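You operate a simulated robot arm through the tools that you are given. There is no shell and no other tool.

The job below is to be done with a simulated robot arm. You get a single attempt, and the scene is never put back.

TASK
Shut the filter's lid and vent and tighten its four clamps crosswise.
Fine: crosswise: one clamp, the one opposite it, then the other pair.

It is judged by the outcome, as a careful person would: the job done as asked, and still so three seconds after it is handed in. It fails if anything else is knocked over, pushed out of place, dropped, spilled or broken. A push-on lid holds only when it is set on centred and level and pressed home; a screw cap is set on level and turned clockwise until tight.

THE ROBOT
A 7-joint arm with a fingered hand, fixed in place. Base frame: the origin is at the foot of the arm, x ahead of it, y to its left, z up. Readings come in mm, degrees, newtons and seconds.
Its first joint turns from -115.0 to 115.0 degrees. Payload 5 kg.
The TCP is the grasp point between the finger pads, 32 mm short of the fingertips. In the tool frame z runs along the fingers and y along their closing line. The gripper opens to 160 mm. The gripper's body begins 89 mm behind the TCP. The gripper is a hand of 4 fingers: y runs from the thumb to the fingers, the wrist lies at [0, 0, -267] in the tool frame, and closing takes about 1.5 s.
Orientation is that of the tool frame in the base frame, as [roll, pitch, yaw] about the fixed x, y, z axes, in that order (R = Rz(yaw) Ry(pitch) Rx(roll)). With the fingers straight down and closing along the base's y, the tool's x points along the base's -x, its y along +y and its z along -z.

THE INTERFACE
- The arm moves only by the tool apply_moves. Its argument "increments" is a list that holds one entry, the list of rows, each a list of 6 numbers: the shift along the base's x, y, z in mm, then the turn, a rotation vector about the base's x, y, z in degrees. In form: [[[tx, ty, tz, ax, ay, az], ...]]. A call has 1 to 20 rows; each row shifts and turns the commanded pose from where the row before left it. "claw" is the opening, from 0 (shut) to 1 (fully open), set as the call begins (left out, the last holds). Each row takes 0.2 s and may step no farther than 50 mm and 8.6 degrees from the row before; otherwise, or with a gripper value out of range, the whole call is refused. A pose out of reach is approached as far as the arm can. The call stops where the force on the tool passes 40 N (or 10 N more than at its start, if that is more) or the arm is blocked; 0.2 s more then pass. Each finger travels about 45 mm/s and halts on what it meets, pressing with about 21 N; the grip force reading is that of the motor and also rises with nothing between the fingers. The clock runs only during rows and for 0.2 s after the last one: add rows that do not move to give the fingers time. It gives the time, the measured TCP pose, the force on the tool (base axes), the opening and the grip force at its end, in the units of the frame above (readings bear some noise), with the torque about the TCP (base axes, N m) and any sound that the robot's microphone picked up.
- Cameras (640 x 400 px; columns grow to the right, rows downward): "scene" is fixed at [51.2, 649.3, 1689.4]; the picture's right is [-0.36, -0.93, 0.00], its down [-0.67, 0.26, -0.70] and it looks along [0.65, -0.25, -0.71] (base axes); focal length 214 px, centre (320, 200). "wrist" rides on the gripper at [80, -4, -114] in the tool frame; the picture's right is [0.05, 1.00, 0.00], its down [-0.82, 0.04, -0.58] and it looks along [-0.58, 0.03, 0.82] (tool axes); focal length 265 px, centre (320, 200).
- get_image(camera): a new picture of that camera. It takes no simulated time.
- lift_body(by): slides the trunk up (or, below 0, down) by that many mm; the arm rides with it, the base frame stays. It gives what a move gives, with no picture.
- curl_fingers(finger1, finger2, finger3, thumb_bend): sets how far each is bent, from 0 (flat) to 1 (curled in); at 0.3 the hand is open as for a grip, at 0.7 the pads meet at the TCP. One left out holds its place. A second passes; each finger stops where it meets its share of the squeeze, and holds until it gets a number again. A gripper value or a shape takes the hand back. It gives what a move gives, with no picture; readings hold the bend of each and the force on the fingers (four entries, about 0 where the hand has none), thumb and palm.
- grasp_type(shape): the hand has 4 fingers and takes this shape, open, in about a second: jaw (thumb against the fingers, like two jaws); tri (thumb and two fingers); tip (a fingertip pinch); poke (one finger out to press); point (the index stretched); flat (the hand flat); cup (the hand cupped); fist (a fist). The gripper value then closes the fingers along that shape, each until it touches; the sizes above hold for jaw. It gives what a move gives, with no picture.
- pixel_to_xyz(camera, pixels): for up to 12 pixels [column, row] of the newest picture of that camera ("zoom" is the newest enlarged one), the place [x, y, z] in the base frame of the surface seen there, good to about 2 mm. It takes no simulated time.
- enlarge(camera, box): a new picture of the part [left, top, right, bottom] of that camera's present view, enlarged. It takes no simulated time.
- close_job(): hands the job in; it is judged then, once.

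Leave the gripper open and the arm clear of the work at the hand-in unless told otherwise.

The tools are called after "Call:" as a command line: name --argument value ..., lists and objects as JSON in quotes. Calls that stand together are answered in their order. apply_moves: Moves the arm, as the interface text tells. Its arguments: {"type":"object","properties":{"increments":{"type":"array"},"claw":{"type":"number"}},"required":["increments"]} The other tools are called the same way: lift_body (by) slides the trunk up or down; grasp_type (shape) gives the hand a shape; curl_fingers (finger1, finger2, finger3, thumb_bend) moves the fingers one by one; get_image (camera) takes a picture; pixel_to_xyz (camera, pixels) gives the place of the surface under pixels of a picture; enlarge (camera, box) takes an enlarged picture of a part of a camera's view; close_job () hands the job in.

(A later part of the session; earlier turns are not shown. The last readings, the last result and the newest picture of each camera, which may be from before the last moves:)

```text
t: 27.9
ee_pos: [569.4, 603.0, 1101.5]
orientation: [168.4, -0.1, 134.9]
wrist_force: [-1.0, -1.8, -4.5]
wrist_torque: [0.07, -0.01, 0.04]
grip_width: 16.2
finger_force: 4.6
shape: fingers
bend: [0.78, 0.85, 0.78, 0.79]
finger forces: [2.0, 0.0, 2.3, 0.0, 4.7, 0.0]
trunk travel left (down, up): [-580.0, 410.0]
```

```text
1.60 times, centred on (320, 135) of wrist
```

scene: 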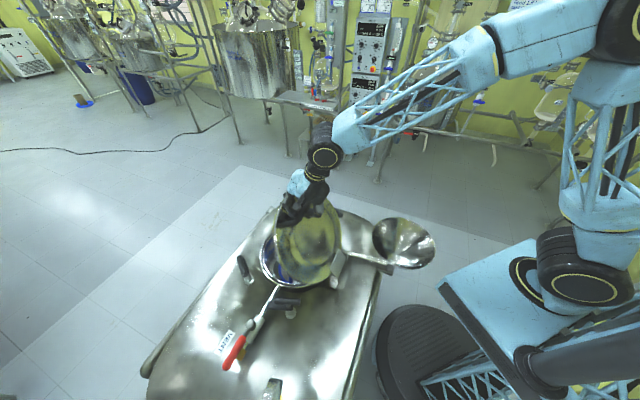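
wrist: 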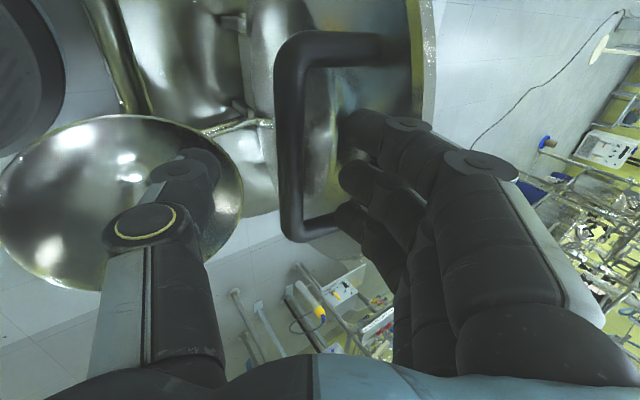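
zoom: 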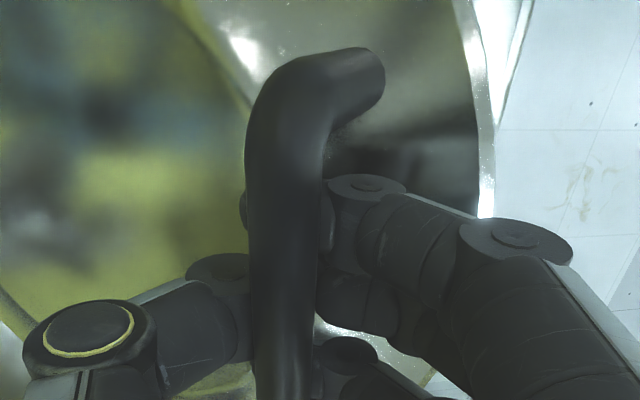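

Forces are tiny (-4.5 N). Next 20°, to about 12° from closed.

Call:
apply_moves --increments '[[[6.5, 6.5, -10.4, -0.64, 0.64, 0], [6.2, 6.2, -10.8, -0.64, 0.64, 0], [5.9, 5.9, -11.2, -0.64, 0.64, 0], [5.5, 5.5, -11.5, -0.64, 0.64, 0], [5.1, 5.1, -11.9, -0.64, 0.64, 0], [4.8, 4.8, -12.2, -0.64, 0.64, 0], [4.4, 4.4, -12.5, -0.64, 0.64, 0], [4.0, 4.0, -12.7, -0.64, 0.64, 0], [0, 0, 0, 0, 0, 0]]]'

Call:
enlarge --camera "wrist" --box '[160, 10, 480, 260]'

Call:
enlarge --camera "scene" --box '[220, 120, 420, 320]'

```text
t: 29.9
ee_pos: [612.9, 645.4, 1007.2]
orientation: [175.7, 0.1, 134.9]
wrist_force: [-7.9, -5.6, -10.1]
wrist_torque: [0.13, -0.1, 0.01]
grip_width: 17.0
finger_force: 7.4
shape: fingers
bend: [0.78, 0.85, 0.78, 0.79]
finger forces: [3.4, 0.0, 3.9, 0.0, 6.9, 0.0]
trunk travel left (down, up): [-580.0, 410.0]
```

```text
1.60 times, centred on (320, 135) of wrist
```

zoom: 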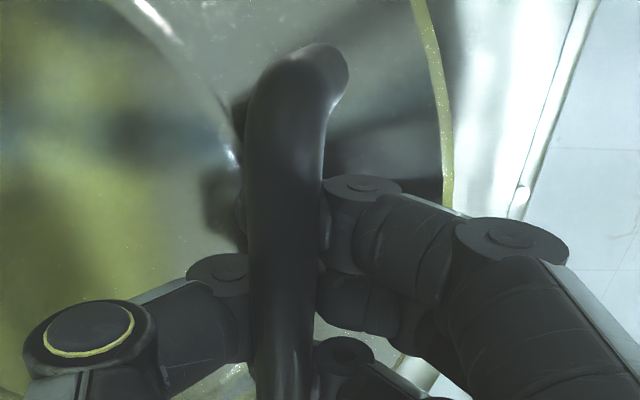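

```text
2.00 times, centred on (320, 220) of scene
```

zoom: 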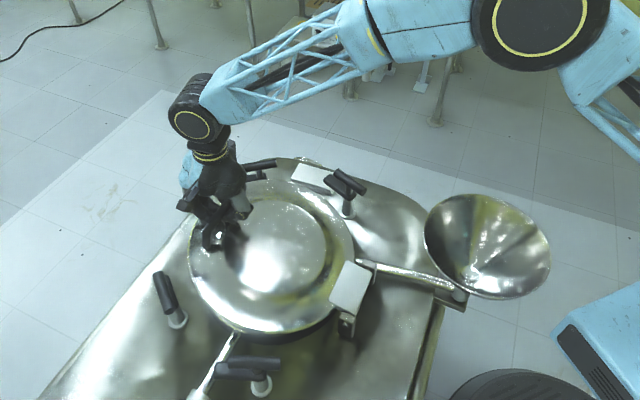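

Nearly there, about 12° left. Correcting 2 mm inward, next 10°.

Call:
apply_moves --increments '[[[3.2, 3.2, -12.9, -0.64, 0.64, 0], [2.9, 2.9, -13.1, -0.64, 0.64, 0], [2.5, 2.5, -13.4, -0.64, 0.64, 0], [2.1, 2.1, -13.6, -0.64, 0.64, 0], [0, 0, 0, 0, 0, 0]]]'

Call:
enlarge --camera "scene" --box '[220, 180, 380, 320]'

```text
t: 31.1
ee_pos: [623.7, 655.7, 954.4]
orientation: [179.2, 0.0, 135.0]
wrist_force: [-6.1, -4.4, -8.3]
wrist_torque: [0.07, -0.07, -0.05]
grip_width: 17.0
finger_force: 5.7
shape: fingers
bend: [0.78, 0.86, 0.78, 0.79]
finger forces: [3.2, 0.0, 3.8, 0.0, 4.5, 0.0]
trunk travel left (down, up): [-580.0, 410.0]
```

```text
2.86 times, centred on (300, 250) of scene
```

zoom: 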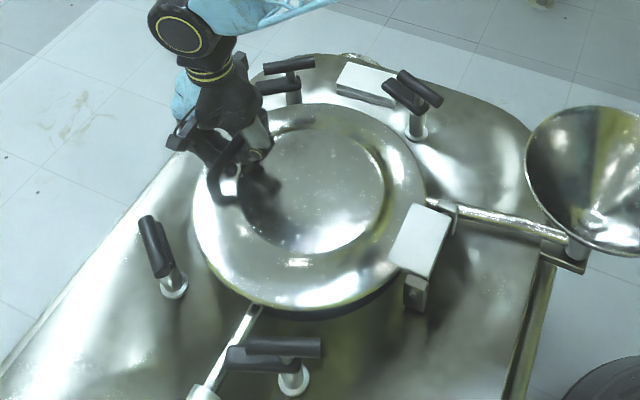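

The lid is almost down. Measuring its top face at several edge points to see how much is left.

Call:
pixel_to_xyz --camera "zoom" --pixels '[[330, 115], [205, 230], [260, 295], [400, 170], [350, 290], [300, 220], [370, 200], [420, 240], [415, 290], [230, 180], [380, 265], [310, 260]]'

```text
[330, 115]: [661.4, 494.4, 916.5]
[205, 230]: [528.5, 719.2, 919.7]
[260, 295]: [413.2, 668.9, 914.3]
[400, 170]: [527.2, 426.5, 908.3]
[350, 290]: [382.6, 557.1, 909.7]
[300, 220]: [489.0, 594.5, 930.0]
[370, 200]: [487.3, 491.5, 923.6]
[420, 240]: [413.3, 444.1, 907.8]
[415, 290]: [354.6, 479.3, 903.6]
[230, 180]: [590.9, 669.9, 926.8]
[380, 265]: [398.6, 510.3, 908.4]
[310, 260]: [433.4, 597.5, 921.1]
```

The lid top is still tilted ≈2.9° (≈15 mm to go at the handle). Lowering gently the rest of the way.

Call:
apply_moves --increments '[[[0.4, 0.4, -3.5, 0, 0, 0], [0.4, 0.4, -3.5, 0, 0, 0], [0.4, 0.4, -3.5, 0, 0, 0], [0.3, 0.3, -3.5, 0, 0, 0], [0, 0, 0, 0, 0, 0]]]'

Call:
enlarge --camera "scene" --box '[220, 180, 380, 320]'

Call:
pixel_to_xyz --camera "zoom" --pixels '[[330, 115], [205, 230], [260, 295], [400, 170], [350, 290], [300, 220], [370, 200], [230, 180], [380, 265], [310, 260]]'

```text
t: 32.3
ee_pos: [624.1, 657.7, 942.0]
orientation: [179.4, 0.0, 135.0]
wrist_force: [-2.2, -2.4, -8.0]
wrist_torque: [0.12, -0.03, -0.02]
grip_width: 17.1
finger_force: 4.7
shape: fingers
bend: [0.78, 0.86, 0.78, 0.79]
finger forces: [3.2, 0.1, 3.9, 0.0, 2.6, 0.1]
trunk travel left (down, up): [-580.0, 410.0]
```

```text
2.86 times, centred on (300, 250) of scene
```

zoom: 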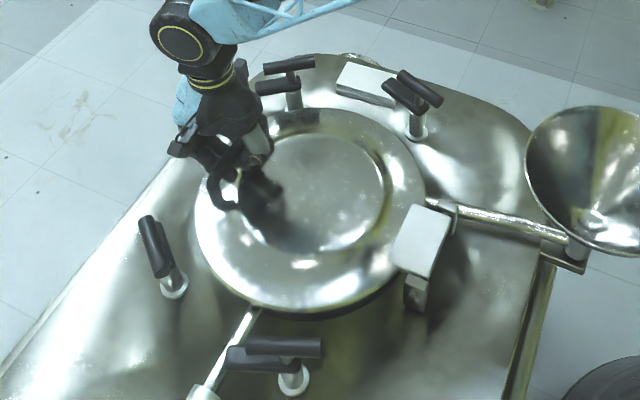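

```text
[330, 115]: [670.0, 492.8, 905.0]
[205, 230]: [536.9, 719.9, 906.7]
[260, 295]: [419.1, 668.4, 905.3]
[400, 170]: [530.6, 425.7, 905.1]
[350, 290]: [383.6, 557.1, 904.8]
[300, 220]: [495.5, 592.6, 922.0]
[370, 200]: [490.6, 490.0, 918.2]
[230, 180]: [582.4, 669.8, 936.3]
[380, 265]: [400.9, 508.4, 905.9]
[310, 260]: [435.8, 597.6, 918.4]
```

The lid face reads level at z≈905. I'll go down another 3 mm to confirm it's seated (force should turn upward).

Call:
apply_moves --increments '[[[0, 0, -1.5, 0, 0, 0], [0, 0, -1.5, 0, 0, 0], [0, 0, 0, 0, 0, 0]]]'

```text
t: 33.1
ee_pos: [624.7, 656.6, 938.1]
orientation: [179.2, 0.0, 134.9]
wrist_force: [-0.2, -0.5, -4.4]
wrist_torque: [0.04, -0.02, 0.02]
grip_width: 17.3
finger_force: 3.1
shape: fingers
bend: [0.78, 0.87, 0.78, 0.8]
finger forces: [1.8, 0.1, 2.4, 0.0, 1.8, 0.1]
trunk travel left (down, up): [-580.0, 410.0]
```

Force falling toward zero: the lid rests on the rim. Releasing: opening fingers partway first.

Call:
curl_fingers --finger1 0.64 --finger2 0.64 --finger3 0.64 --thumb_bend 0.6

Call:
enlarge --camera "wrist" --box '[160, 10, 480, 260]'

```text
t: 34.1
ee_pos: [622.9, 656.9, 940.8]
orientation: [179.2, 0.0, 135.0]
wrist_force: [3.0, 4.8, 27.8]
wrist_torque: [-0.18, 0.15, -0.01]
grip_width: 32.8
finger_force: 13.6
shape: fingers
bend: [0.64, 0.64, 0.64, 0.66]
finger forces: [0.0, 0.0, 0.0, 0.0, 28.3, 0.0]
trunk travel left (down, up): [-580.0, 410.0]
```

```text
1.60 times, centred on (320, 135) of wrist
```

zoom: 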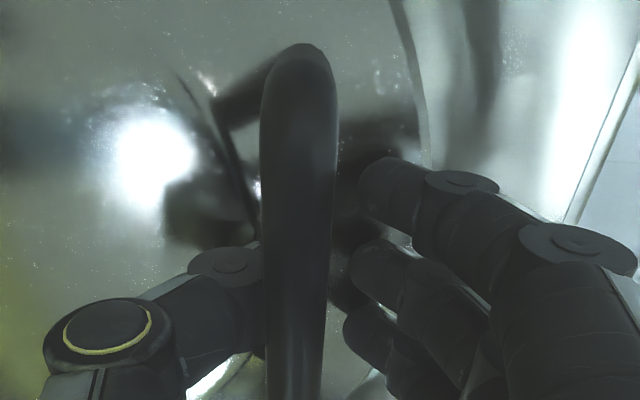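

The thumb tip is pushing on the lid (28 N upward on the tool). I'll raise 5 mm, then open the thumb further.

Call:
apply_moves --increments '[[[0, 0, 3, 0, 0, 0], [0, 0, 3, 0, 0, 0]]]'

Call:
curl_fingers --finger1 0.6 --finger2 0.6 --finger3 0.6 --thumb_bend 0.58

```text
t: 34.7
ee_pos: [624.6, 657.4, 944.6]
orientation: [179.3, 0.0, 134.9]
wrist_force: [3.8, 5.5, 9.4]
wrist_torque: [0.07, -0.04, -0.01]
grip_width: 34.5
finger_force: 5.6
shape: fingers
bend: [0.64, 0.64, 0.64, 0.64]
finger forces: [0.0, 0.1, 0.0, 0.0, 11.4, 0.1]
trunk travel left (down, up): [-580.0, 410.0]
```

```text
t: 35.7
ee_pos: [624.2, 656.3, 945.8]
orientation: [179.3, 0.0, 135.0]
wrist_force: [6.0, 6.9, 15.4]
wrist_torque: [-0.03, -0.02, 0.04]
grip_width: 42.6
finger_force: 8.5
shape: fingers
bend: [0.6, 0.6, 0.6, 0.62]
finger forces: [0.1, 0.0, 0.1, 0.0, 16.9, 0.0]
trunk travel left (down, up): [-580.0, 410.0]
```

Still pressing lightly with the thumb; raising 12 mm more, then opening everything.

Call:
apply_moves --increments '[[[0, 0, 4, 0, 0, 0], [0, 0, 4, 0, 0, 0], [0, 0, 4, 0, 0, 0]]]'

Call:
curl_fingers --finger1 0.45 --finger2 0.45 --finger3 0.45 --thumb_bend 0.45

Call:
enlarge --camera "wrist" --box '[100, 10, 540, 260]'

```text
t: 36.5
ee_pos: [623.5, 656.8, 956.0]
orientation: [179.4, 0.0, 134.9]
wrist_force: [-0.1, 0.4, 0.3]
wrist_torque: [0.01, 0.0, 0.01]
grip_width: 57.9
finger_force: 0.0
shape: fingers
bend: [0.6, 0.6, 0.6, 0.57]
finger forces: [0.0, 0.1, 0.0, 0.1, 0.0, 0.0]
trunk travel left (down, up): [-580.0, 410.0]
```

```text
t: 37.5
ee_pos: [624.6, 655.8, 959.6]
orientation: [179.1, 0.1, 134.9]
wrist_force: [5.9, 8.4, 31.8]
wrist_torque: [-0.9, 0.9, -0.04]
grip_width: 97.9
finger_force: 16.1
shape: fingers
bend: [0.45, 0.45, 0.45, 0.49]
finger forces: [0.0, 0.0, 0.0, 0.0, 33.3, 0.0]
trunk travel left (down, up): [-580.0, 410.0]
```

```text
1.45 times, centred on (320, 135) of wrist
```

zoom: 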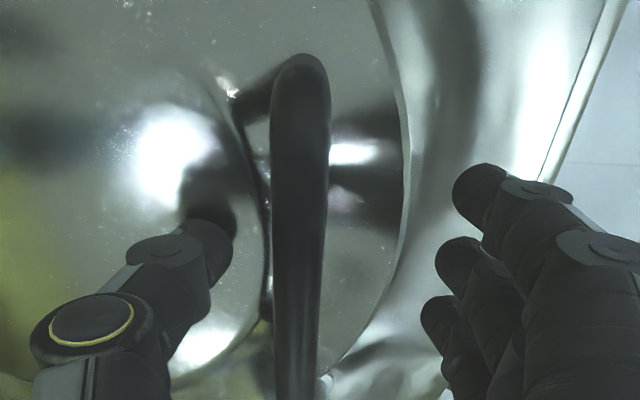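

The thumb is merely pressing on the closed lid's raised centre. Raising straight up 120 mm, clear of the handle.

Call:
apply_moves --increments '[[[0, 0, 10, 0, 0, 0], [0, 0, 20, 0, 0, 0], [0, 0, 30, 0, 0, 0], [0, 0, 30, 0, 0, 0], [0, 0, 30, 0, 0, 0], [0, 0, 30, 0, 0, 0], [0, 0, 30, 0, 0, 0]]]'

Call:
get_image --camera "wrist"

Call:
enlarge --camera "scene" --box '[220, 180, 380, 320]'

Call:
pixel_to_xyz --camera "zoom" --pixels '[[330, 115], [205, 230], [260, 295], [400, 170], [350, 290], [240, 180], [260, 150], [215, 195], [380, 265], [310, 260]]'

```text
t: 39.1
ee_pos: [622.2, 656.9, 1135.8]
orientation: [179.3, 0.0, 134.9]
wrist_force: [-0.8, -0.5, -0.2]
wrist_torque: [0.0, -0.02, -0.01]
grip_width: 110.7
finger_force: 0.0
shape: fingers
bend: [0.45, 0.45, 0.45, 0.45]
finger forces: [0.1, 0.0, 0.0, 0.1, 0.1, 0.1]
trunk travel left (down, up): [-580.0, 410.0]
```

```text
taken
```

wrist: 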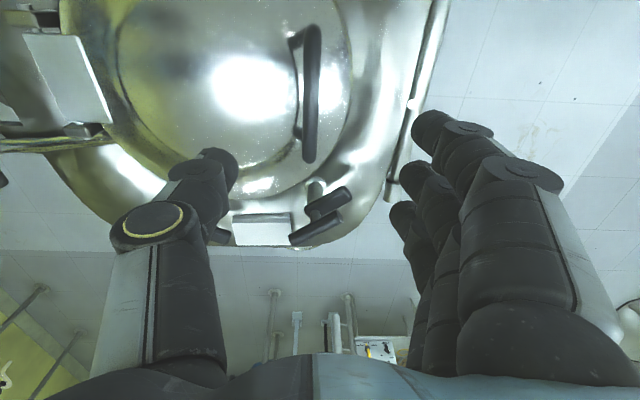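

```text
2.86 times, centred on (300, 250) of scene
```

zoom: 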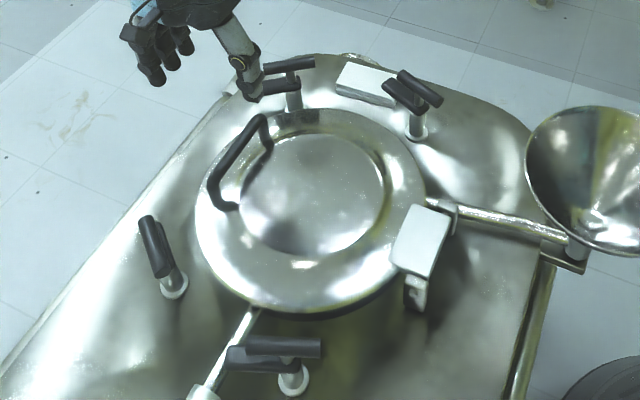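

```text
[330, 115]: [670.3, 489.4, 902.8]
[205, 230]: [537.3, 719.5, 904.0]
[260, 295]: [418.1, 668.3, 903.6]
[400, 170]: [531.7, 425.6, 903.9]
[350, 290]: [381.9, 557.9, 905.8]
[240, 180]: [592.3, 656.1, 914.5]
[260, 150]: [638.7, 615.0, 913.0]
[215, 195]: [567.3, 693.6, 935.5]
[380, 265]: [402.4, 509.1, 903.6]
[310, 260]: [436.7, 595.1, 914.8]
```

The lid lies flat and level at z≈904 all round. Next the vent. I'll move the hand at safe height over to the vent lever (stem (311,786), tip (229,870), z≈921) and look at it closely.

Call:
apply_moves --increments '[[[-39, 18, 0, 0, 0, 0], [-39, 18, 0, 0, 0, 0], [-39, 18, 0, 0, 0, 0], [-39, 18, 0, 0, 0, 0], [-39, 18, 0, 0, 0, 0], [-39, 18, 0, 0, 0, 0], [-39, 18, 0, 0, 0, 0], [-39, 18, 0, 0, 0, 0], [0, 0, 0, 0, 0, 0]]]'

Call:
get_image --camera "wrist"

Call:
get_image --camera "scene"

```text
t: 41.1
ee_pos: [314.5, 802.0, 1137.3]
orientation: [179.2, 0.0, 134.8]
wrist_force: [-0.3, 0.6, 0.4]
wrist_torque: [-0.02, -0.03, 0.01]
grip_width: 110.3
finger_force: 0.0
shape: fingers
bend: [0.45, 0.45, 0.45, 0.45]
finger forces: [0.0, 0.0, 0.1, 0.0, 0.0, 0.0]
trunk travel left (down, up): [-580.0, 410.0]
```

```text
taken
```

wrist: 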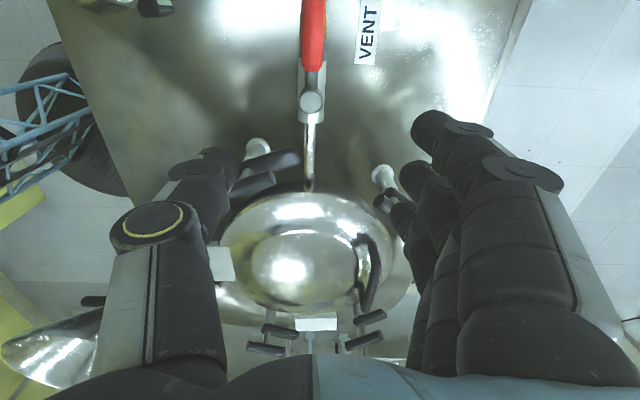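

```text
taken
```

scene: 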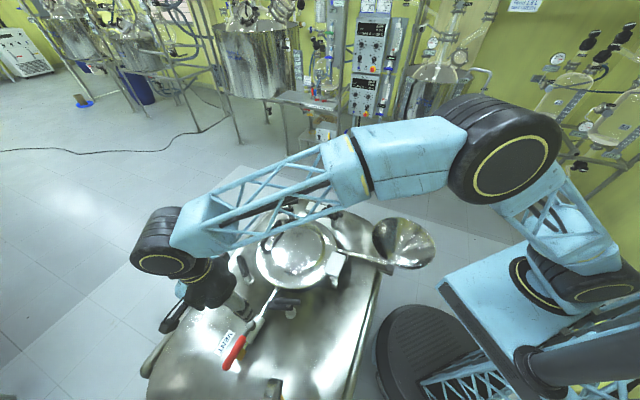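

Zooming in on the vent valve to look for stops and orientation.

Call:
enlarge --camera "wrist" --box '[230, 0, 410, 140]'

Call:
enlarge --camera "scene" --box '[205, 300, 305, 380]'

```text
2.86 times, centred on (320, 70) of wrist
```

zoom: 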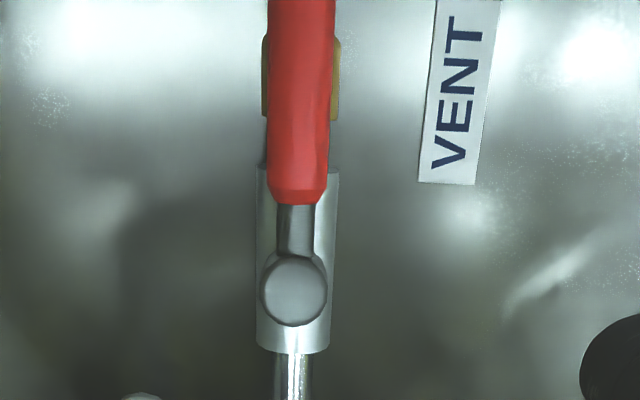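

```text
5.00 times, centred on (255, 340) of scene
```

zoom: 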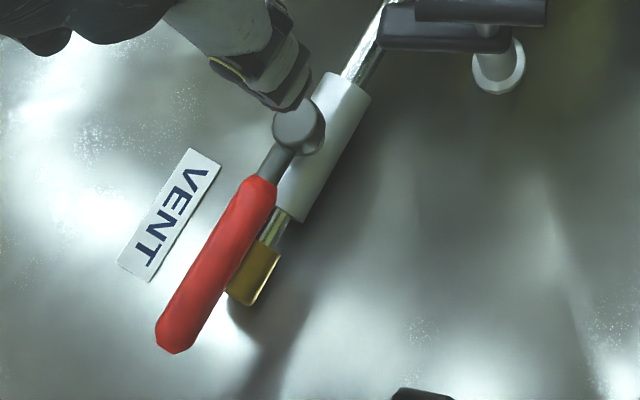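

The lever is in line with its pipe (open); it should turn a quarter clockwise (tip toward the VENT label side). I'll straddle the lever with thumb on its robot side and fingers on the label side. Moving above the lever at about 85 mm from its stem, then partway down.

Call:
apply_moves --increments '[[[-32, 22, 0, 0, 0, 0], [-31, 22, 0, 0, 0, 0], [0, 0, -40, 0, 0, 0], [0, 0, -40, 0, 0, 0], [0, 0, -40, 0, 0, 0], [0, 0, 0, 0, 0, 0]]]'

Call:
get_image --camera "wrist"

Call:
enlarge --camera "scene" --box '[165, 240, 325, 400]'

```text
t: 42.5
ee_pos: [250.0, 847.7, 1016.0]
orientation: [179.2, 0.1, 134.9]
wrist_force: [0.8, -0.8, 0.6]
wrist_torque: [0.01, -0.03, 0.0]
grip_width: 110.5
finger_force: 0.0
shape: fingers
bend: [0.45, 0.45, 0.45, 0.45]
finger forces: [0.1, 0.1, 0.0, 0.1, 0.1, 0.1]
trunk travel left (down, up): [-580.0, 410.0]
```

```text
taken
```

wrist: 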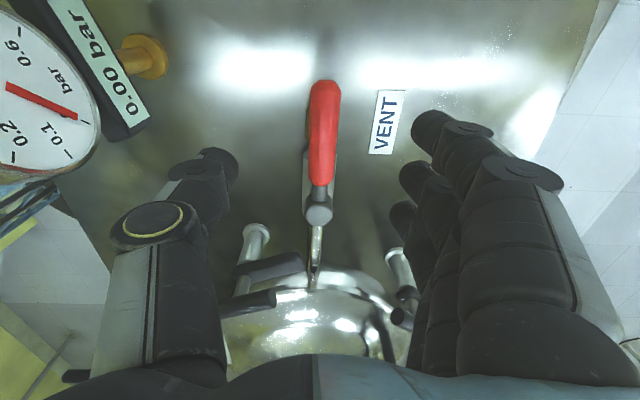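

```text
2.50 times, centred on (245, 320) of scene
```

zoom: 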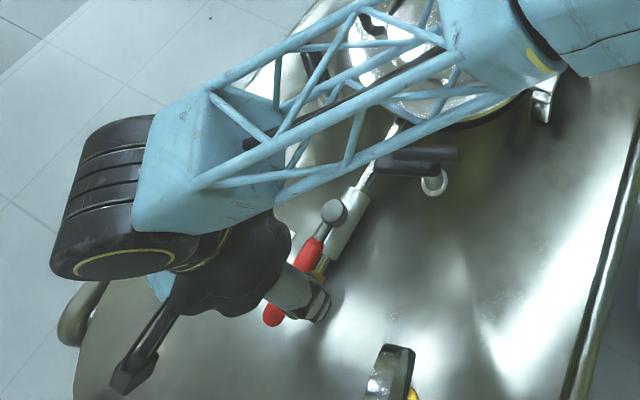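

A pressure gauge (0.00 bar) stands at the left; I'll keep the thumb away from it. Measuring lever and gauge positions in this view.

Call:
pixel_to_xyz --camera "wrist" --pixels '[[325, 90], [322, 130], [320, 170], [318, 213], [310, 130], [335, 130], [60, 120], [145, 55], [110, 90], [225, 165], [425, 125], [335, 160]]'

```text
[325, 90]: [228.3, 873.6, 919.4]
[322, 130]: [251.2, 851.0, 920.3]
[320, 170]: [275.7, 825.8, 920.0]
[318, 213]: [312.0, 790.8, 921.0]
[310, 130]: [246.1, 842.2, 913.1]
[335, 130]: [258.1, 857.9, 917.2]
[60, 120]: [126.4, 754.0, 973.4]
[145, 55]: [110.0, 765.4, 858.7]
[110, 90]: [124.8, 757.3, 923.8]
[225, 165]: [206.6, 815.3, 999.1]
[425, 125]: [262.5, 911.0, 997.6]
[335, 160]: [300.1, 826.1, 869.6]
```

Lever centre at this radius is (251,850), top z=920, about 20 mm wide, right between thumb and fingers. Descending to straddle it.

Call:
apply_moves --increments '[[[0, 0, -25, 0, 0, 0], [0, 1, -25, 0, 0, 0], [1, 1, -25, 0, 0, 0], [0, 0, -17, 0, 0, 0], [0, 0, 0, 0, 0, 0]]]'

Call:
curl_fingers --thumb_bend 0.57 --finger1 0.52 --finger2 0.52 --finger3 0.52

Call:
get_image --camera "wrist"

```text
t: 43.7
ee_pos: [251.0, 848.2, 925.5]
orientation: [179.2, 0.0, 134.9]
wrist_force: [-0.4, -0.6, -0.7]
wrist_torque: [0.03, 0.0, 0.0]
grip_width: 110.6
finger_force: 0.1
shape: fingers
bend: [0.45, 0.45, 0.45, 0.45]
finger forces: [0.0, 0.0, 0.0, 0.0, 0.0, 0.1]
trunk travel left (down, up): [-580.0, 410.0]
```

```text
t: 44.7
ee_pos: [250.8, 848.2, 924.8]
orientation: [179.2, 0.0, 134.9]
wrist_force: [0.5, -0.6, -0.2]
wrist_torque: [0.03, 0.08, -0.02]
grip_width: 76.4
finger_force: 0.1
shape: fingers
bend: [0.52, 0.52, 0.52, 0.56]
finger forces: [0.1, 0.0, 0.0, 0.0, 0.1, 0.0]
trunk travel left (down, up): [-580.0, 410.0]
```

```text
taken
```

wrist: 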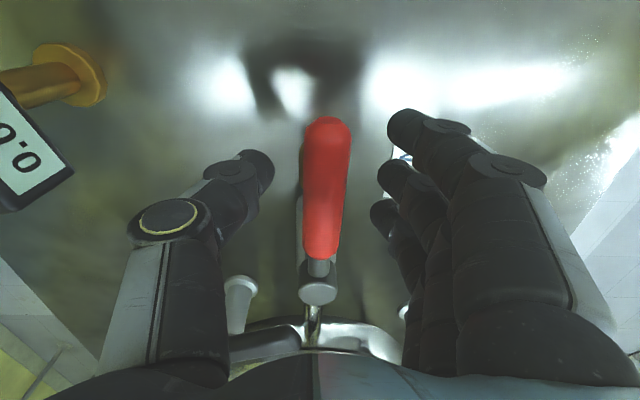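

Straddling the lever without contact. Now sweeping clockwise about the stem (312,791), turning the hand with it; first 36°.

Call:
apply_moves --increments '[[[4.7, 4.6, 0, 0, 0, -4.5], [5.0, 4.3, 0, 0, 0, -4.5], [5.4, 3.8, 0, 0, 0, -4.5], [5.6, 3.4, 0, 0, 0, -4.5], [5.9, 3.0, 0, 0, 0, -4.5], [6.1, 2.4, 0, 0, 0, -4.5], [6.3, 2.0, 0, 0, 0, -4.5], [6.5, 1.5, 0, 0, 0, -4.5], [0, 0, 0, 0, 0, 0]]]'

Call:
get_image --camera "wrist"

```text
t: 46.7
ee_pos: [293.6, 872.4, 925.9]
orientation: [179.3, 0.0, 98.9]
wrist_force: [-0.1, 0.4, -0.6]
wrist_torque: [0.0, 0.05, -0.01]
grip_width: 76.9
finger_force: 0.0
shape: fingers
bend: [0.52, 0.52, 0.52, 0.56]
finger forces: [0.1, 0.1, 0.0, 0.0, 0.8, 0.0]
trunk travel left (down, up): [-580.0, 410.0]
```

```text
taken
```

wrist: 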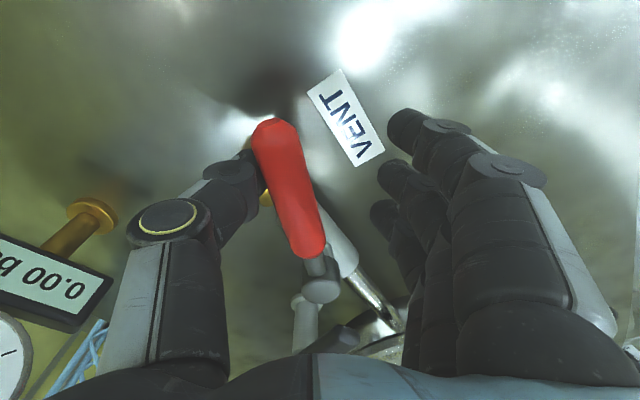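

The lever turns clockwise easily. Continuing the next 36°.

Call:
apply_moves --increments '[[[6.5, 1.0, 0, 0, 0, -4.5], [6.6, 0.5, 0, 0, 0, -4.5], [6.6, -0.1, 0, 0, 0, -4.5], [6.5, -0.6, 0, 0, 0, -4.5], [6.5, -1.0, 0, 0, 0, -4.5], [6.4, -1.6, 0, 0, 0, -4.5], [6.3, -2.1, 0, 0, 0, -4.5], [6.1, -2.6, 0, 0, 0, -4.5], [0, 0, 0, 0, 0, 0]]]'

Call:
get_image --camera "wrist"

```text
t: 48.7
ee_pos: [347.3, 864.9, 925.2]
orientation: [179.2, 0.0, 62.9]
wrist_force: [-1.0, 0.2, 0.1]
wrist_torque: [0.02, 0.01, 0.01]
grip_width: 77.5
finger_force: 0.3
shape: fingers
bend: [0.52, 0.52, 0.52, 0.56]
finger forces: [0.0, 0.0, 0.1, 0.0, 0.7, 0.0]
trunk travel left (down, up): [-580.0, 410.0]
```

```text
taken
```

wrist: 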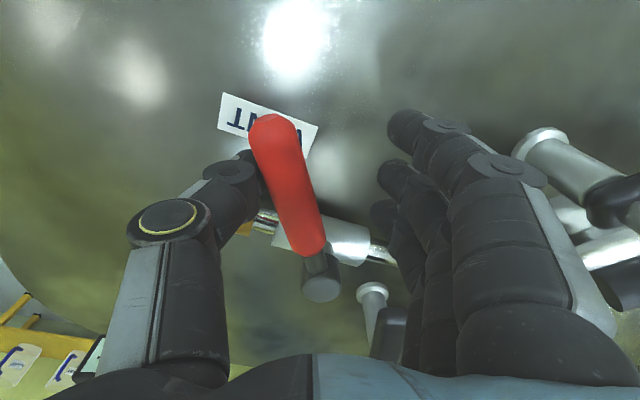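

Measuring the lever's present angle and clamp C's distance.

Call:
pixel_to_xyz --camera "wrist" --pixels '[[272, 130], [295, 190], [318, 288], [575, 180], [610, 200], [550, 140], [425, 125], [500, 165], [590, 290], [375, 300], [262, 215], [340, 240]]'

```text
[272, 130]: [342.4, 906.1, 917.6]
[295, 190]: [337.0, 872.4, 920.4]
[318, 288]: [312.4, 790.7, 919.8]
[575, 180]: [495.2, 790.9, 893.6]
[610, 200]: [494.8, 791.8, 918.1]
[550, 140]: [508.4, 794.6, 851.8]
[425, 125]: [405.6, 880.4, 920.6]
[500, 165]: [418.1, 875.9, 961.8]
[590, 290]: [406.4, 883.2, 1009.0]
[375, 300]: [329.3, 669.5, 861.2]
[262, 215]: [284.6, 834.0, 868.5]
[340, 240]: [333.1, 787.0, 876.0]
```

Lever is at 75° (started 135°, target 45°). From here I'll keep the hand's yaw fixed to stay away from clamp C and just push with the thumb along the arc; first 15°.

Call:
apply_moves --increments '[[[6.2, 0.3, 0, 0, 0, 0], [5.9, -0.6, 0, 0, 0, 0], [5.6, -1.3, 0, 0, 0, 0], [5.2, -2.0, 0, 0, 0, 0], [0, 0, 0, 0, 0, 0]]]'

Call:
get_image --camera "wrist"

Call:
pixel_to_xyz --camera "wrist" --pixels '[[272, 130], [295, 190], [318, 288]]'

```text
t: 49.9
ee_pos: [371.3, 862.3, 923.7]
orientation: [179.2, 0.0, 62.8]
wrist_force: [-1.1, 0.5, -1.1]
wrist_torque: [0.04, -0.02, -0.01]
grip_width: 77.1
finger_force: 0.3
shape: fingers
bend: [0.52, 0.52, 0.52, 0.56]
finger forces: [0.0, 0.0, 0.1, 0.1, 0.9, 0.1]
trunk travel left (down, up): [-580.0, 410.0]
```

```text
taken
```

wrist: 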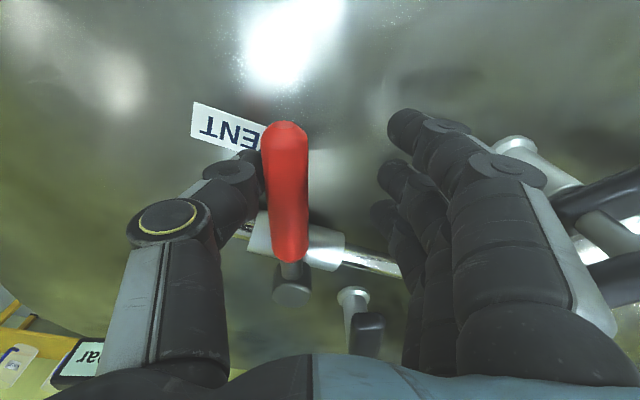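

```text
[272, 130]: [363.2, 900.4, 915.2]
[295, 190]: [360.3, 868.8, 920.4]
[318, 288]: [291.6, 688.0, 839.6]
```

Turning well with under 1 N. Next ~15° to reach the closed position.

Call:
apply_moves --increments '[[[5.4, -1.9, 0, 0, 0, 0], [5.2, -2.2, 0, 0, 0, 0], [5.1, -2.4, 0, 0, 0, 0], [4.9, -2.7, 0, 0, 0, 0], [0, 0, 0, 0, 0, 0]]]'

Call:
get_image --camera "wrist"

Call:
pixel_to_xyz --camera "wrist" --pixels '[[300, 130], [295, 190], [272, 290], [262, 280]]'

```text
t: 51.1
ee_pos: [390.6, 852.6, 924.1]
orientation: [179.2, 0.1, 62.8]
wrist_force: [-0.3, 0.2, 0.3]
wrist_torque: [0.02, 0.03, 0.04]
grip_width: 76.9
finger_force: 0.5
shape: fingers
bend: [0.52, 0.52, 0.52, 0.56]
finger forces: [0.1, 0.0, 0.0, 0.0, 0.7, 0.1]
trunk travel left (down, up): [-580.0, 410.0]
```

```text
taken
```

wrist: 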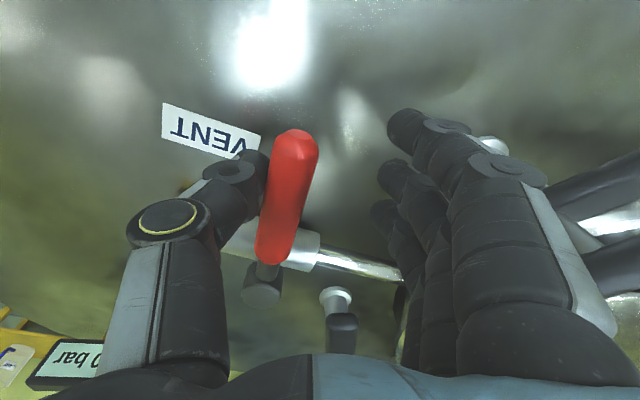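

```text
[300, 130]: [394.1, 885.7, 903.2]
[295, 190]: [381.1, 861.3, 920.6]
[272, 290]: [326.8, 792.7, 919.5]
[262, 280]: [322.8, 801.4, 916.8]
```

The lever now stands at 45.6°, i.e. 90° from where it began, square to the pipe. I'll nudge 2 mm more to feel for the stop.

Call:
apply_moves --increments '[[[1.3, -1.3, 0, 0, 0, 0], [0, 0, 0, 0, 0, 0]]]'

```text
t: 51.7
ee_pos: [392.2, 852.7, 923.9]
orientation: [179.2, 0.0, 62.9]
wrist_force: [-1.1, 1.0, -0.6]
wrist_torque: [-0.01, 0.01, -0.01]
grip_width: 77.3
finger_force: 0.0
shape: fingers
bend: [0.52, 0.52, 0.52, 0.56]
finger forces: [0.1, 0.0, 0.0, 0.0, 1.0, 0.0]
trunk travel left (down, up): [-580.0, 410.0]
```

Call:
apply_moves --increments '[[[1.5, -1.5, 0, 0, 0, 0], [0, 0, 0, 0, 0, 0]]]'

Call:
get_image --camera "wrist"

Call:
pixel_to_xyz --camera "wrist" --pixels '[[295, 160], [290, 190], [282, 230], [260, 290]]'

```text
t: 52.3
ee_pos: [392.8, 850.8, 924.3]
orientation: [179.2, 0.0, 62.9]
wrist_force: [0.5, 0.7, -0.4]
wrist_torque: [-0.01, -0.04, -0.03]
grip_width: 77.0
finger_force: 0.5
shape: fingers
bend: [0.52, 0.52, 0.52, 0.56]
finger forces: [0.0, 0.0, 0.0, 0.0, 0.9, 0.0]
trunk travel left (down, up): [-580.0, 410.0]
```

```text
taken
```

wrist: 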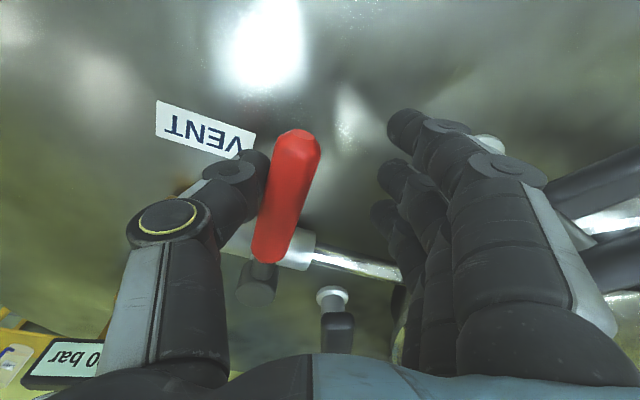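

```text
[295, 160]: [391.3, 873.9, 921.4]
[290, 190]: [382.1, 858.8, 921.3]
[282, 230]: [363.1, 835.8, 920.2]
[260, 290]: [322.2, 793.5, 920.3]
```

Still under 1 N with the lever at about 44°. I'll nudge 3 mm more to see whether there's a stop just past square.

Call:
apply_moves --increments '[[[1.1, -1.1, 0, 0, 0, 0], [1.1, -1.1, 0, 0, 0, 0], [0, 0, 0, 0, 0, 0]]]'

Call:
enlarge --camera "wrist" --box '[180, 100, 420, 320]'

```text
t: 53.1
ee_pos: [394.7, 848.0, 924.3]
orientation: [179.1, 0.0, 62.8]
wrist_force: [-0.4, 0.7, -0.3]
wrist_torque: [0.01, 0.01, -0.05]
grip_width: 77.3
finger_force: 0.5
shape: fingers
bend: [0.52, 0.52, 0.52, 0.56]
finger forces: [0.0, 0.0, 0.0, 0.0, 0.9, 0.0]
trunk travel left (down, up): [-580.0, 410.0]
```

```text
1.82 times, centred on (300, 210) of wrist
```

zoom: 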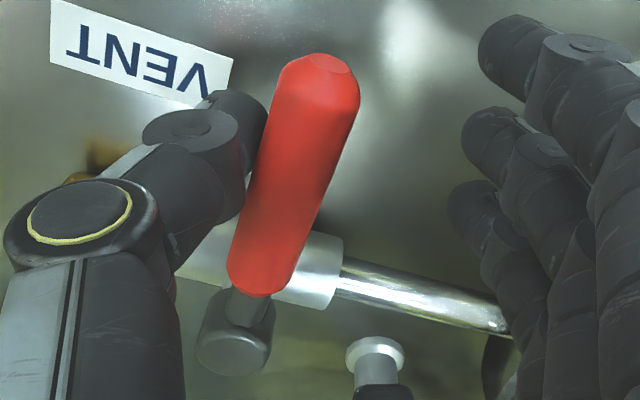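

Measuring the lever axis points accurately in this zoom.

Call:
pixel_to_xyz --camera "zoom" --pixels '[[318, 90], [300, 150], [285, 190], [272, 230], [258, 275], [240, 330], [225, 340], [420, 285], [480, 310], [350, 268]]'

```text
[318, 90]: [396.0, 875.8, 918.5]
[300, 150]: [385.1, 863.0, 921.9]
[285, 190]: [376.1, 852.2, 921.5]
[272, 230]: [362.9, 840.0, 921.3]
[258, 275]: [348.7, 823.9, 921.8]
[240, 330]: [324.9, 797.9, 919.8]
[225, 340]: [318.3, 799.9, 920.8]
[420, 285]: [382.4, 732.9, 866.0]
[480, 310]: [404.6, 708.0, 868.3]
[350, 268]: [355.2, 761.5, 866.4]
```

The lever now reads 45–47°, pipe about 133–135°, so it's square within the error. One more small 2.5 mm nudge to check for the stop.

Call:
apply_moves --increments '[[[0.9, -0.9, 0, 0, 0, 0], [0.9, -0.9, 0, 0, 0, 0], [0, 0, 0, 0, 0, 0]]]'

```text
t: 53.9
ee_pos: [397.4, 846.6, 924.2]
orientation: [179.3, 0.0, 62.9]
wrist_force: [-0.9, 2.2, 0.3]
wrist_torque: [0.01, 0.0, -0.09]
grip_width: 77.2
finger_force: 0.7
shape: fingers
bend: [0.52, 0.52, 0.52, 0.56]
finger forces: [0.1, 0.1, 0.0, 0.0, 2.0, 0.0]
trunk travel left (down, up): [-580.0, 410.0]
```

Force rose to 2 N. One more 1.5 mm to confirm it's the stop.

Call:
apply_moves --increments '[[[1.0, -1.0, 0, 0, 0, 0], [0, 0, 0, 0, 0, 0]]]'

```text
t: 54.5
ee_pos: [398.8, 846.2, 925.1]
orientation: [179.1, 0.0, 62.8]
wrist_force: [-1.8, 4.5, -0.2]
wrist_torque: [0.08, 0.03, -0.08]
grip_width: 78.1
finger_force: 1.3
shape: fingers
bend: [0.52, 0.52, 0.52, 0.56]
finger forces: [0.0, 0.1, 0.0, 0.1, 3.1, 0.1]
trunk travel left (down, up): [-580.0, 410.0]
```

Force keeps rising (≈5 N): that's the stop, so the vent is shut. Backing off slightly, opening the thumb, then going straight up.

Call:
apply_moves --increments '[[[-4, 4, 0, 0, 0, 0], [-3, 2, 0, 0, 0, 0], [0, 0, 0, 0, 0, 0]]]'

Call:
apply_moves --increments '[[[0, 0, 20, 0, 0, 0], [0, 0, 30, 0, 0, 0], [0, 0, 40, 0, 0, 0], [0, 0, 40, 0, 0, 0], [0, 0, 40, 0, 0, 0], [0, 0, 0, 0, 0, 0]]]'

Call:
get_image --camera "wrist"

```text
t: 55.3
ee_pos: [391.7, 852.2, 923.0]
orientation: [179.2, 0.0, 62.9]
wrist_force: [-0.4, -0.4, -0.7]
wrist_torque: [-0.02, 0.0, 0.01]
grip_width: 76.5
finger_force: 0.1
shape: fingers
bend: [0.52, 0.52, 0.52, 0.56]
finger forces: [0.1, 0.0, 0.0, 0.0, 0.0, 0.0]
trunk travel left (down, up): [-580.0, 410.0]
```

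```text
t: 56.7
ee_pos: [391.6, 852.2, 1095.2]
orientation: [179.2, 0.2, 63.0]
wrist_force: [-0.2, -0.5, 0.2]
wrist_torque: [0.03, 0.01, -0.01]
grip_width: 76.7
finger_force: 0.0
shape: fingers
bend: [0.52, 0.52, 0.52, 0.56]
finger forces: [0.0, 0.0, 0.1, 0.1, 0.0, 0.0]
trunk travel left (down, up): [-580.0, 410.0]
```

```text
taken
```

wrist: 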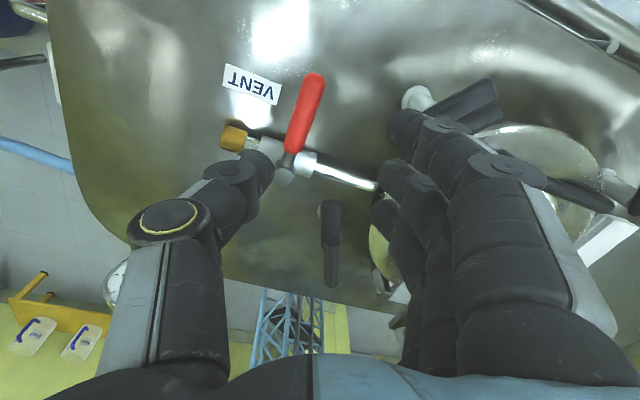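

The vent lever is now square to its pipe. Next the clamps. I'll try the "point" hand shape here in free space to see where the stretched index fingertip is.

Call:
grasp_type --shape "point"

Call:
get_image --camera "wrist"

Call:
get_image --camera "scene"

```text
t: 57.6
ee_pos: [391.3, 850.7, 1094.7]
orientation: [179.2, -0.1, 62.9]
wrist_force: [-0.3, -0.3, 0.0]
wrist_torque: [0.0, -0.02, -0.05]
grip_width: 152.1
finger_force: 0.1
shape: point
bend: [0.3, 1.0, 0.99, 0.54]
finger forces: [0.1, 0.0, 0.0, 0.1, 0.1, 0.0]
trunk travel left (down, up): [-580.0, 410.0]
```

```text
taken
```

wrist: 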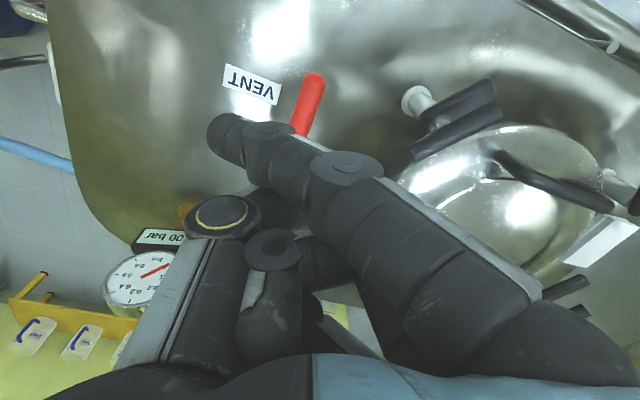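

```text
taken
```

scene: 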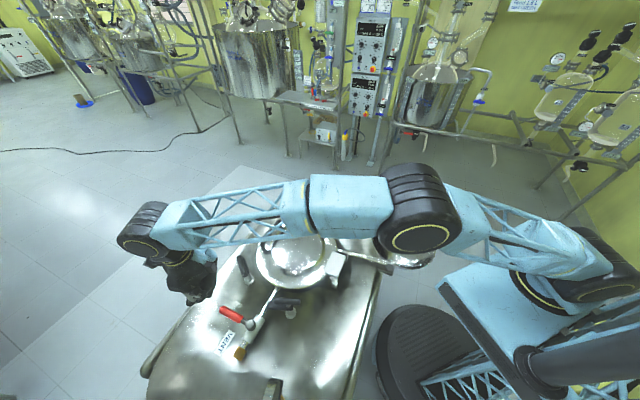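

Measuring index fingertip and the elbow/forearm height.

Call:
pixel_to_xyz --camera "wrist" --pixels '[[222, 128], [228, 145], [268, 130], [345, 165], [270, 240], [225, 215], [425, 125], [455, 110], [450, 135]]'

Call:
pixel_to_xyz --camera "scene" --pixels '[[415, 235], [380, 225], [450, 230], [520, 265], [310, 215], [260, 220], [240, 210], [350, 225]]'

```text
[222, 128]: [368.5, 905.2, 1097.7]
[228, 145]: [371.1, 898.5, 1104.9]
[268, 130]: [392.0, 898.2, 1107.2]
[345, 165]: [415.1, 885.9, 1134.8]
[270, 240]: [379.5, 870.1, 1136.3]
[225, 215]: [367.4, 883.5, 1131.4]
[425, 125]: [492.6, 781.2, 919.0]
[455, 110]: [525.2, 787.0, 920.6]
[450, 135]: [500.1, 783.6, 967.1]
```

```text
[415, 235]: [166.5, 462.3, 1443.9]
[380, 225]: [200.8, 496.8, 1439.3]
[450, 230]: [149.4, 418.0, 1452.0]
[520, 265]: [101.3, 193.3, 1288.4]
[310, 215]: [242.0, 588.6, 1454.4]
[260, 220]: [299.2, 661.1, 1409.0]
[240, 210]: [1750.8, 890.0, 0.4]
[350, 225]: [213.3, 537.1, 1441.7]
```

The elbow is well above everything. The T-bars and dogs are parallel on each clamp, so the T-bar likely swings its dog. I'll go back to the jaw shape and move above clamp C (T-bar centre ≈(503,779,966), bar along ~8°), turning the hand so it closes across the bar (yaw ≈188°).

Call:
grasp_type --shape "jaw"

Call:
apply_moves --increments '[[[8, -5, 0, 0, 0, 8.35], [8, -5, 0, 0, 0, 8.35], [8, -5, 0, 0, 0, 8.35], [8, -5, 0, 0, 0, 8.35], [8, -5, 0, 0, 0, 8.35], [8, -5, 0, 0, 0, 8.35], [8, -5, 0, 0, 0, 8.35], [8, -5, 0, 0, 0, 8.35], [8, -5, 0, 0, 0, 8.35], [8, -5, 0, 0, 0, 8.35], [8, -5, 0, 0, 0, 8.35], [8, -5, 0, 0, 0, 8.35], [8, -5, 0, 0, 0, 8.35], [6, -4, 0, 0, 0, 8.35], [2, -2, 0, 0, 0, 8.1], [0, 0, 0, 0, 0, 0]]]'

Call:
get_image --camera "wrist"

```text
t: 58.5
ee_pos: [390.9, 852.4, 1093.8]
orientation: [179.1, 0.0, 62.9]
wrist_force: [0.4, -0.6, -0.3]
wrist_torque: [0.01, -0.03, 0.02]
grip_width: 159.8
finger_force: 0.0
shape: jaw
bend: [0.3, 0.3, 0.3, 0.3]
finger forces: [0.0, 0.1, 0.0, 0.0, 0.1, 0.1]
trunk travel left (down, up): [-580.0, 410.0]
```

```text
t: 61.9
ee_pos: [503.8, 780.7, 1094.2]
orientation: [179.3, 0.0, -171.9]
wrist_force: [0.7, -0.3, 0.1]
wrist_torque: [0.02, 0.02, 0.02]
grip_width: 159.8
finger_force: 0.0
shape: jaw
bend: [0.3, 0.3, 0.3, 0.3]
finger forces: [0.0, 0.1, 0.0, 0.1, 0.0, 0.0]
trunk travel left (down, up): [-580.0, 410.0]
```

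```text
taken
```

wrist: 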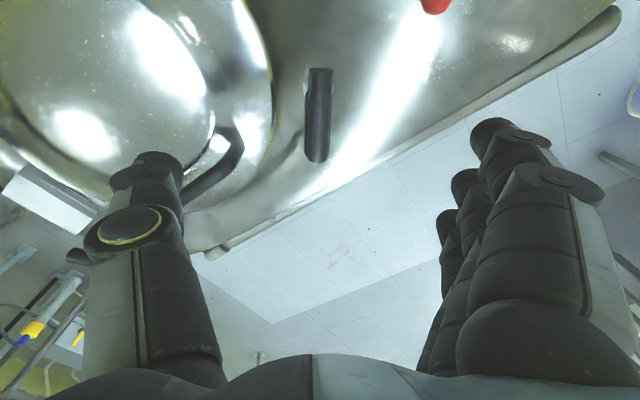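

T-bar C is at (318,115) in the wrist view, aligned with the hand. Measuring it.

Call:
enlarge --camera "wrist" --box '[260, 50, 380, 190]'

```text
2.86 times, centred on (320, 120) of wrist
```

zoom: 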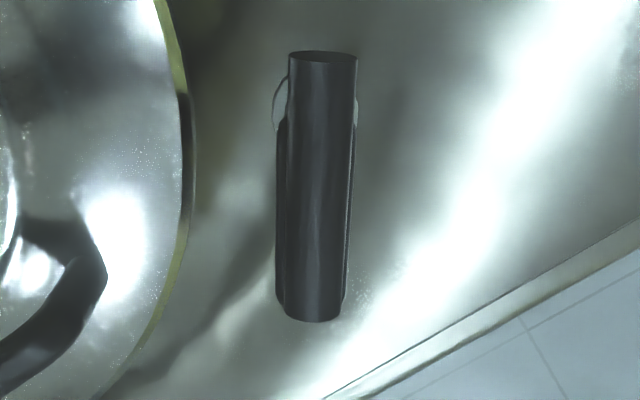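

Call:
pixel_to_xyz --camera "zoom" --pixels '[[322, 70], [318, 180], [315, 305], [282, 200], [280, 290], [350, 220], [290, 180], [350, 180], [275, 100], [188, 150], [348, 290], [322, 55]]'

```text
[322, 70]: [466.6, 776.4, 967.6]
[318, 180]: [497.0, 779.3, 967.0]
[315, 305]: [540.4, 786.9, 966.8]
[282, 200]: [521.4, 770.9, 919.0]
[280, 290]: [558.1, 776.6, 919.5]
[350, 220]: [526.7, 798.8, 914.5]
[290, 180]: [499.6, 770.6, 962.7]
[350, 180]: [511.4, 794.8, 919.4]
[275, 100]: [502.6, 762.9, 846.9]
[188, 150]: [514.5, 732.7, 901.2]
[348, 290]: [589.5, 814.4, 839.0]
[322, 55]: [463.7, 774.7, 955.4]
```

T-bar C runs from (465,776) to (541,787), centre (503,781.5), top z=967. The hand is centred above it. Narrowing the opening and descending so the pads straddle the bar (TCP z≈961).

Call:
apply_moves --increments '[[[0, 0, -20, 0, 0, 0], [0, 0, -20, 0, 0, 0], [0, 0.5, -20, 0, 0, 0], [0, 0, -20, 0, 0, 0], [0, 0, -18, 0, 0, 0], [0, 0, -18, 0, 0, 0], [0, 0, -17, 0, 0, 0], [0, 0, 0, 0, 0, 0]]]' --claw 0.42

Call:
get_image --camera "wrist"

Call:
enlarge --camera "scene" --box '[180, 180, 340, 320]'

```text
t: 63.7
ee_pos: [504.9, 781.5, 961.7]
orientation: [179.2, 0.0, -172.1]
wrist_force: [-0.5, 0.0, 0.7]
wrist_torque: [0.01, 0.0, -0.02]
grip_width: 67.9
finger_force: 0.0
shape: jaw
bend: [0.73, 0.73, 0.73, 0.7]
finger forces: [0.0, 0.0, 0.0, 0.0, 0.0, 0.0]
trunk travel left (down, up): [-580.0, 410.0]
```

```text
taken
```

wrist: 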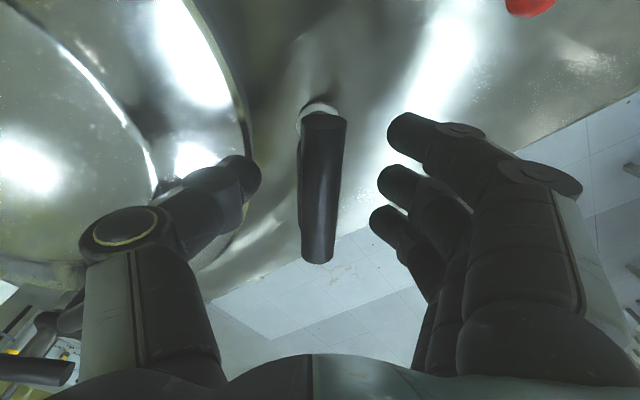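

```text
2.86 times, centred on (260, 250) of scene
```

zoom: 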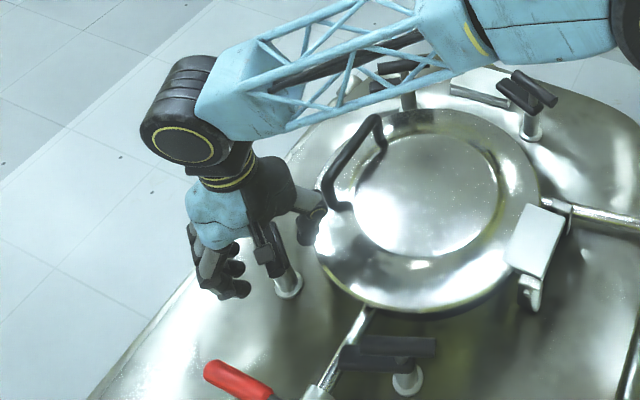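

The pads straddle T-bar C. Closing on it.

Call:
apply_moves --increments '[[[0, 0, 0, 0, 0, 0], [0, 0, 0, 0, 0, 0], [0, 0, 0, 0, 0, 0], [0, 0, 0, 0, 0, 0], [0, 0, 0, 0, 0, 0], [0, 0, 0, 0, 0, 0]]]' --claw 0.1

Call:
get_image --camera "wrist"

```text
t: 65.1
ee_pos: [505.0, 781.3, 963.5]
orientation: [179.4, -0.1, -172.2]
wrist_force: [-0.2, -0.6, 0.1]
wrist_torque: [-0.07, 0.0, -0.04]
grip_width: 16.4
finger_force: 0.0
shape: jaw
bend: [0.72, 0.72, 0.72, 0.7]
finger forces: [0.0, 0.1, 0.1, 0.0, 0.1, 0.0]
trunk travel left (down, up): [-580.0, 410.0]
```

```text
taken
```

wrist: 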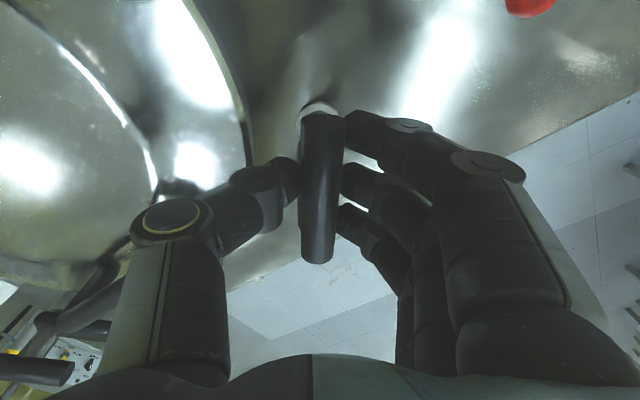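

Lightly closed around the bar (16 mm, no squeeze). I'll close fully for a firm hold, then try a first clockwise turn about the post.

Call:
apply_moves --increments '[[[0, 0, 0, 0, 0, 0], [0, 0, 0, 0, 0, 0], [0, 0, 0, 0, 0, 0]]]' --claw 0.0

```text
t: 65.9
ee_pos: [504.2, 780.3, 961.0]
orientation: [179.3, 0.1, -172.1]
wrist_force: [-1.0, 0.3, -3.7]
wrist_torque: [-0.08, -0.02, -0.05]
grip_width: 6.5
finger_force: 20.8
shape: jaw
bend: [0.7, 0.71, 0.7, 0.7]
finger forces: [5.4, 6.3, 5.4, 0.0, 18.2, 0.0]
trunk travel left (down, up): [-580.0, 410.0]
```

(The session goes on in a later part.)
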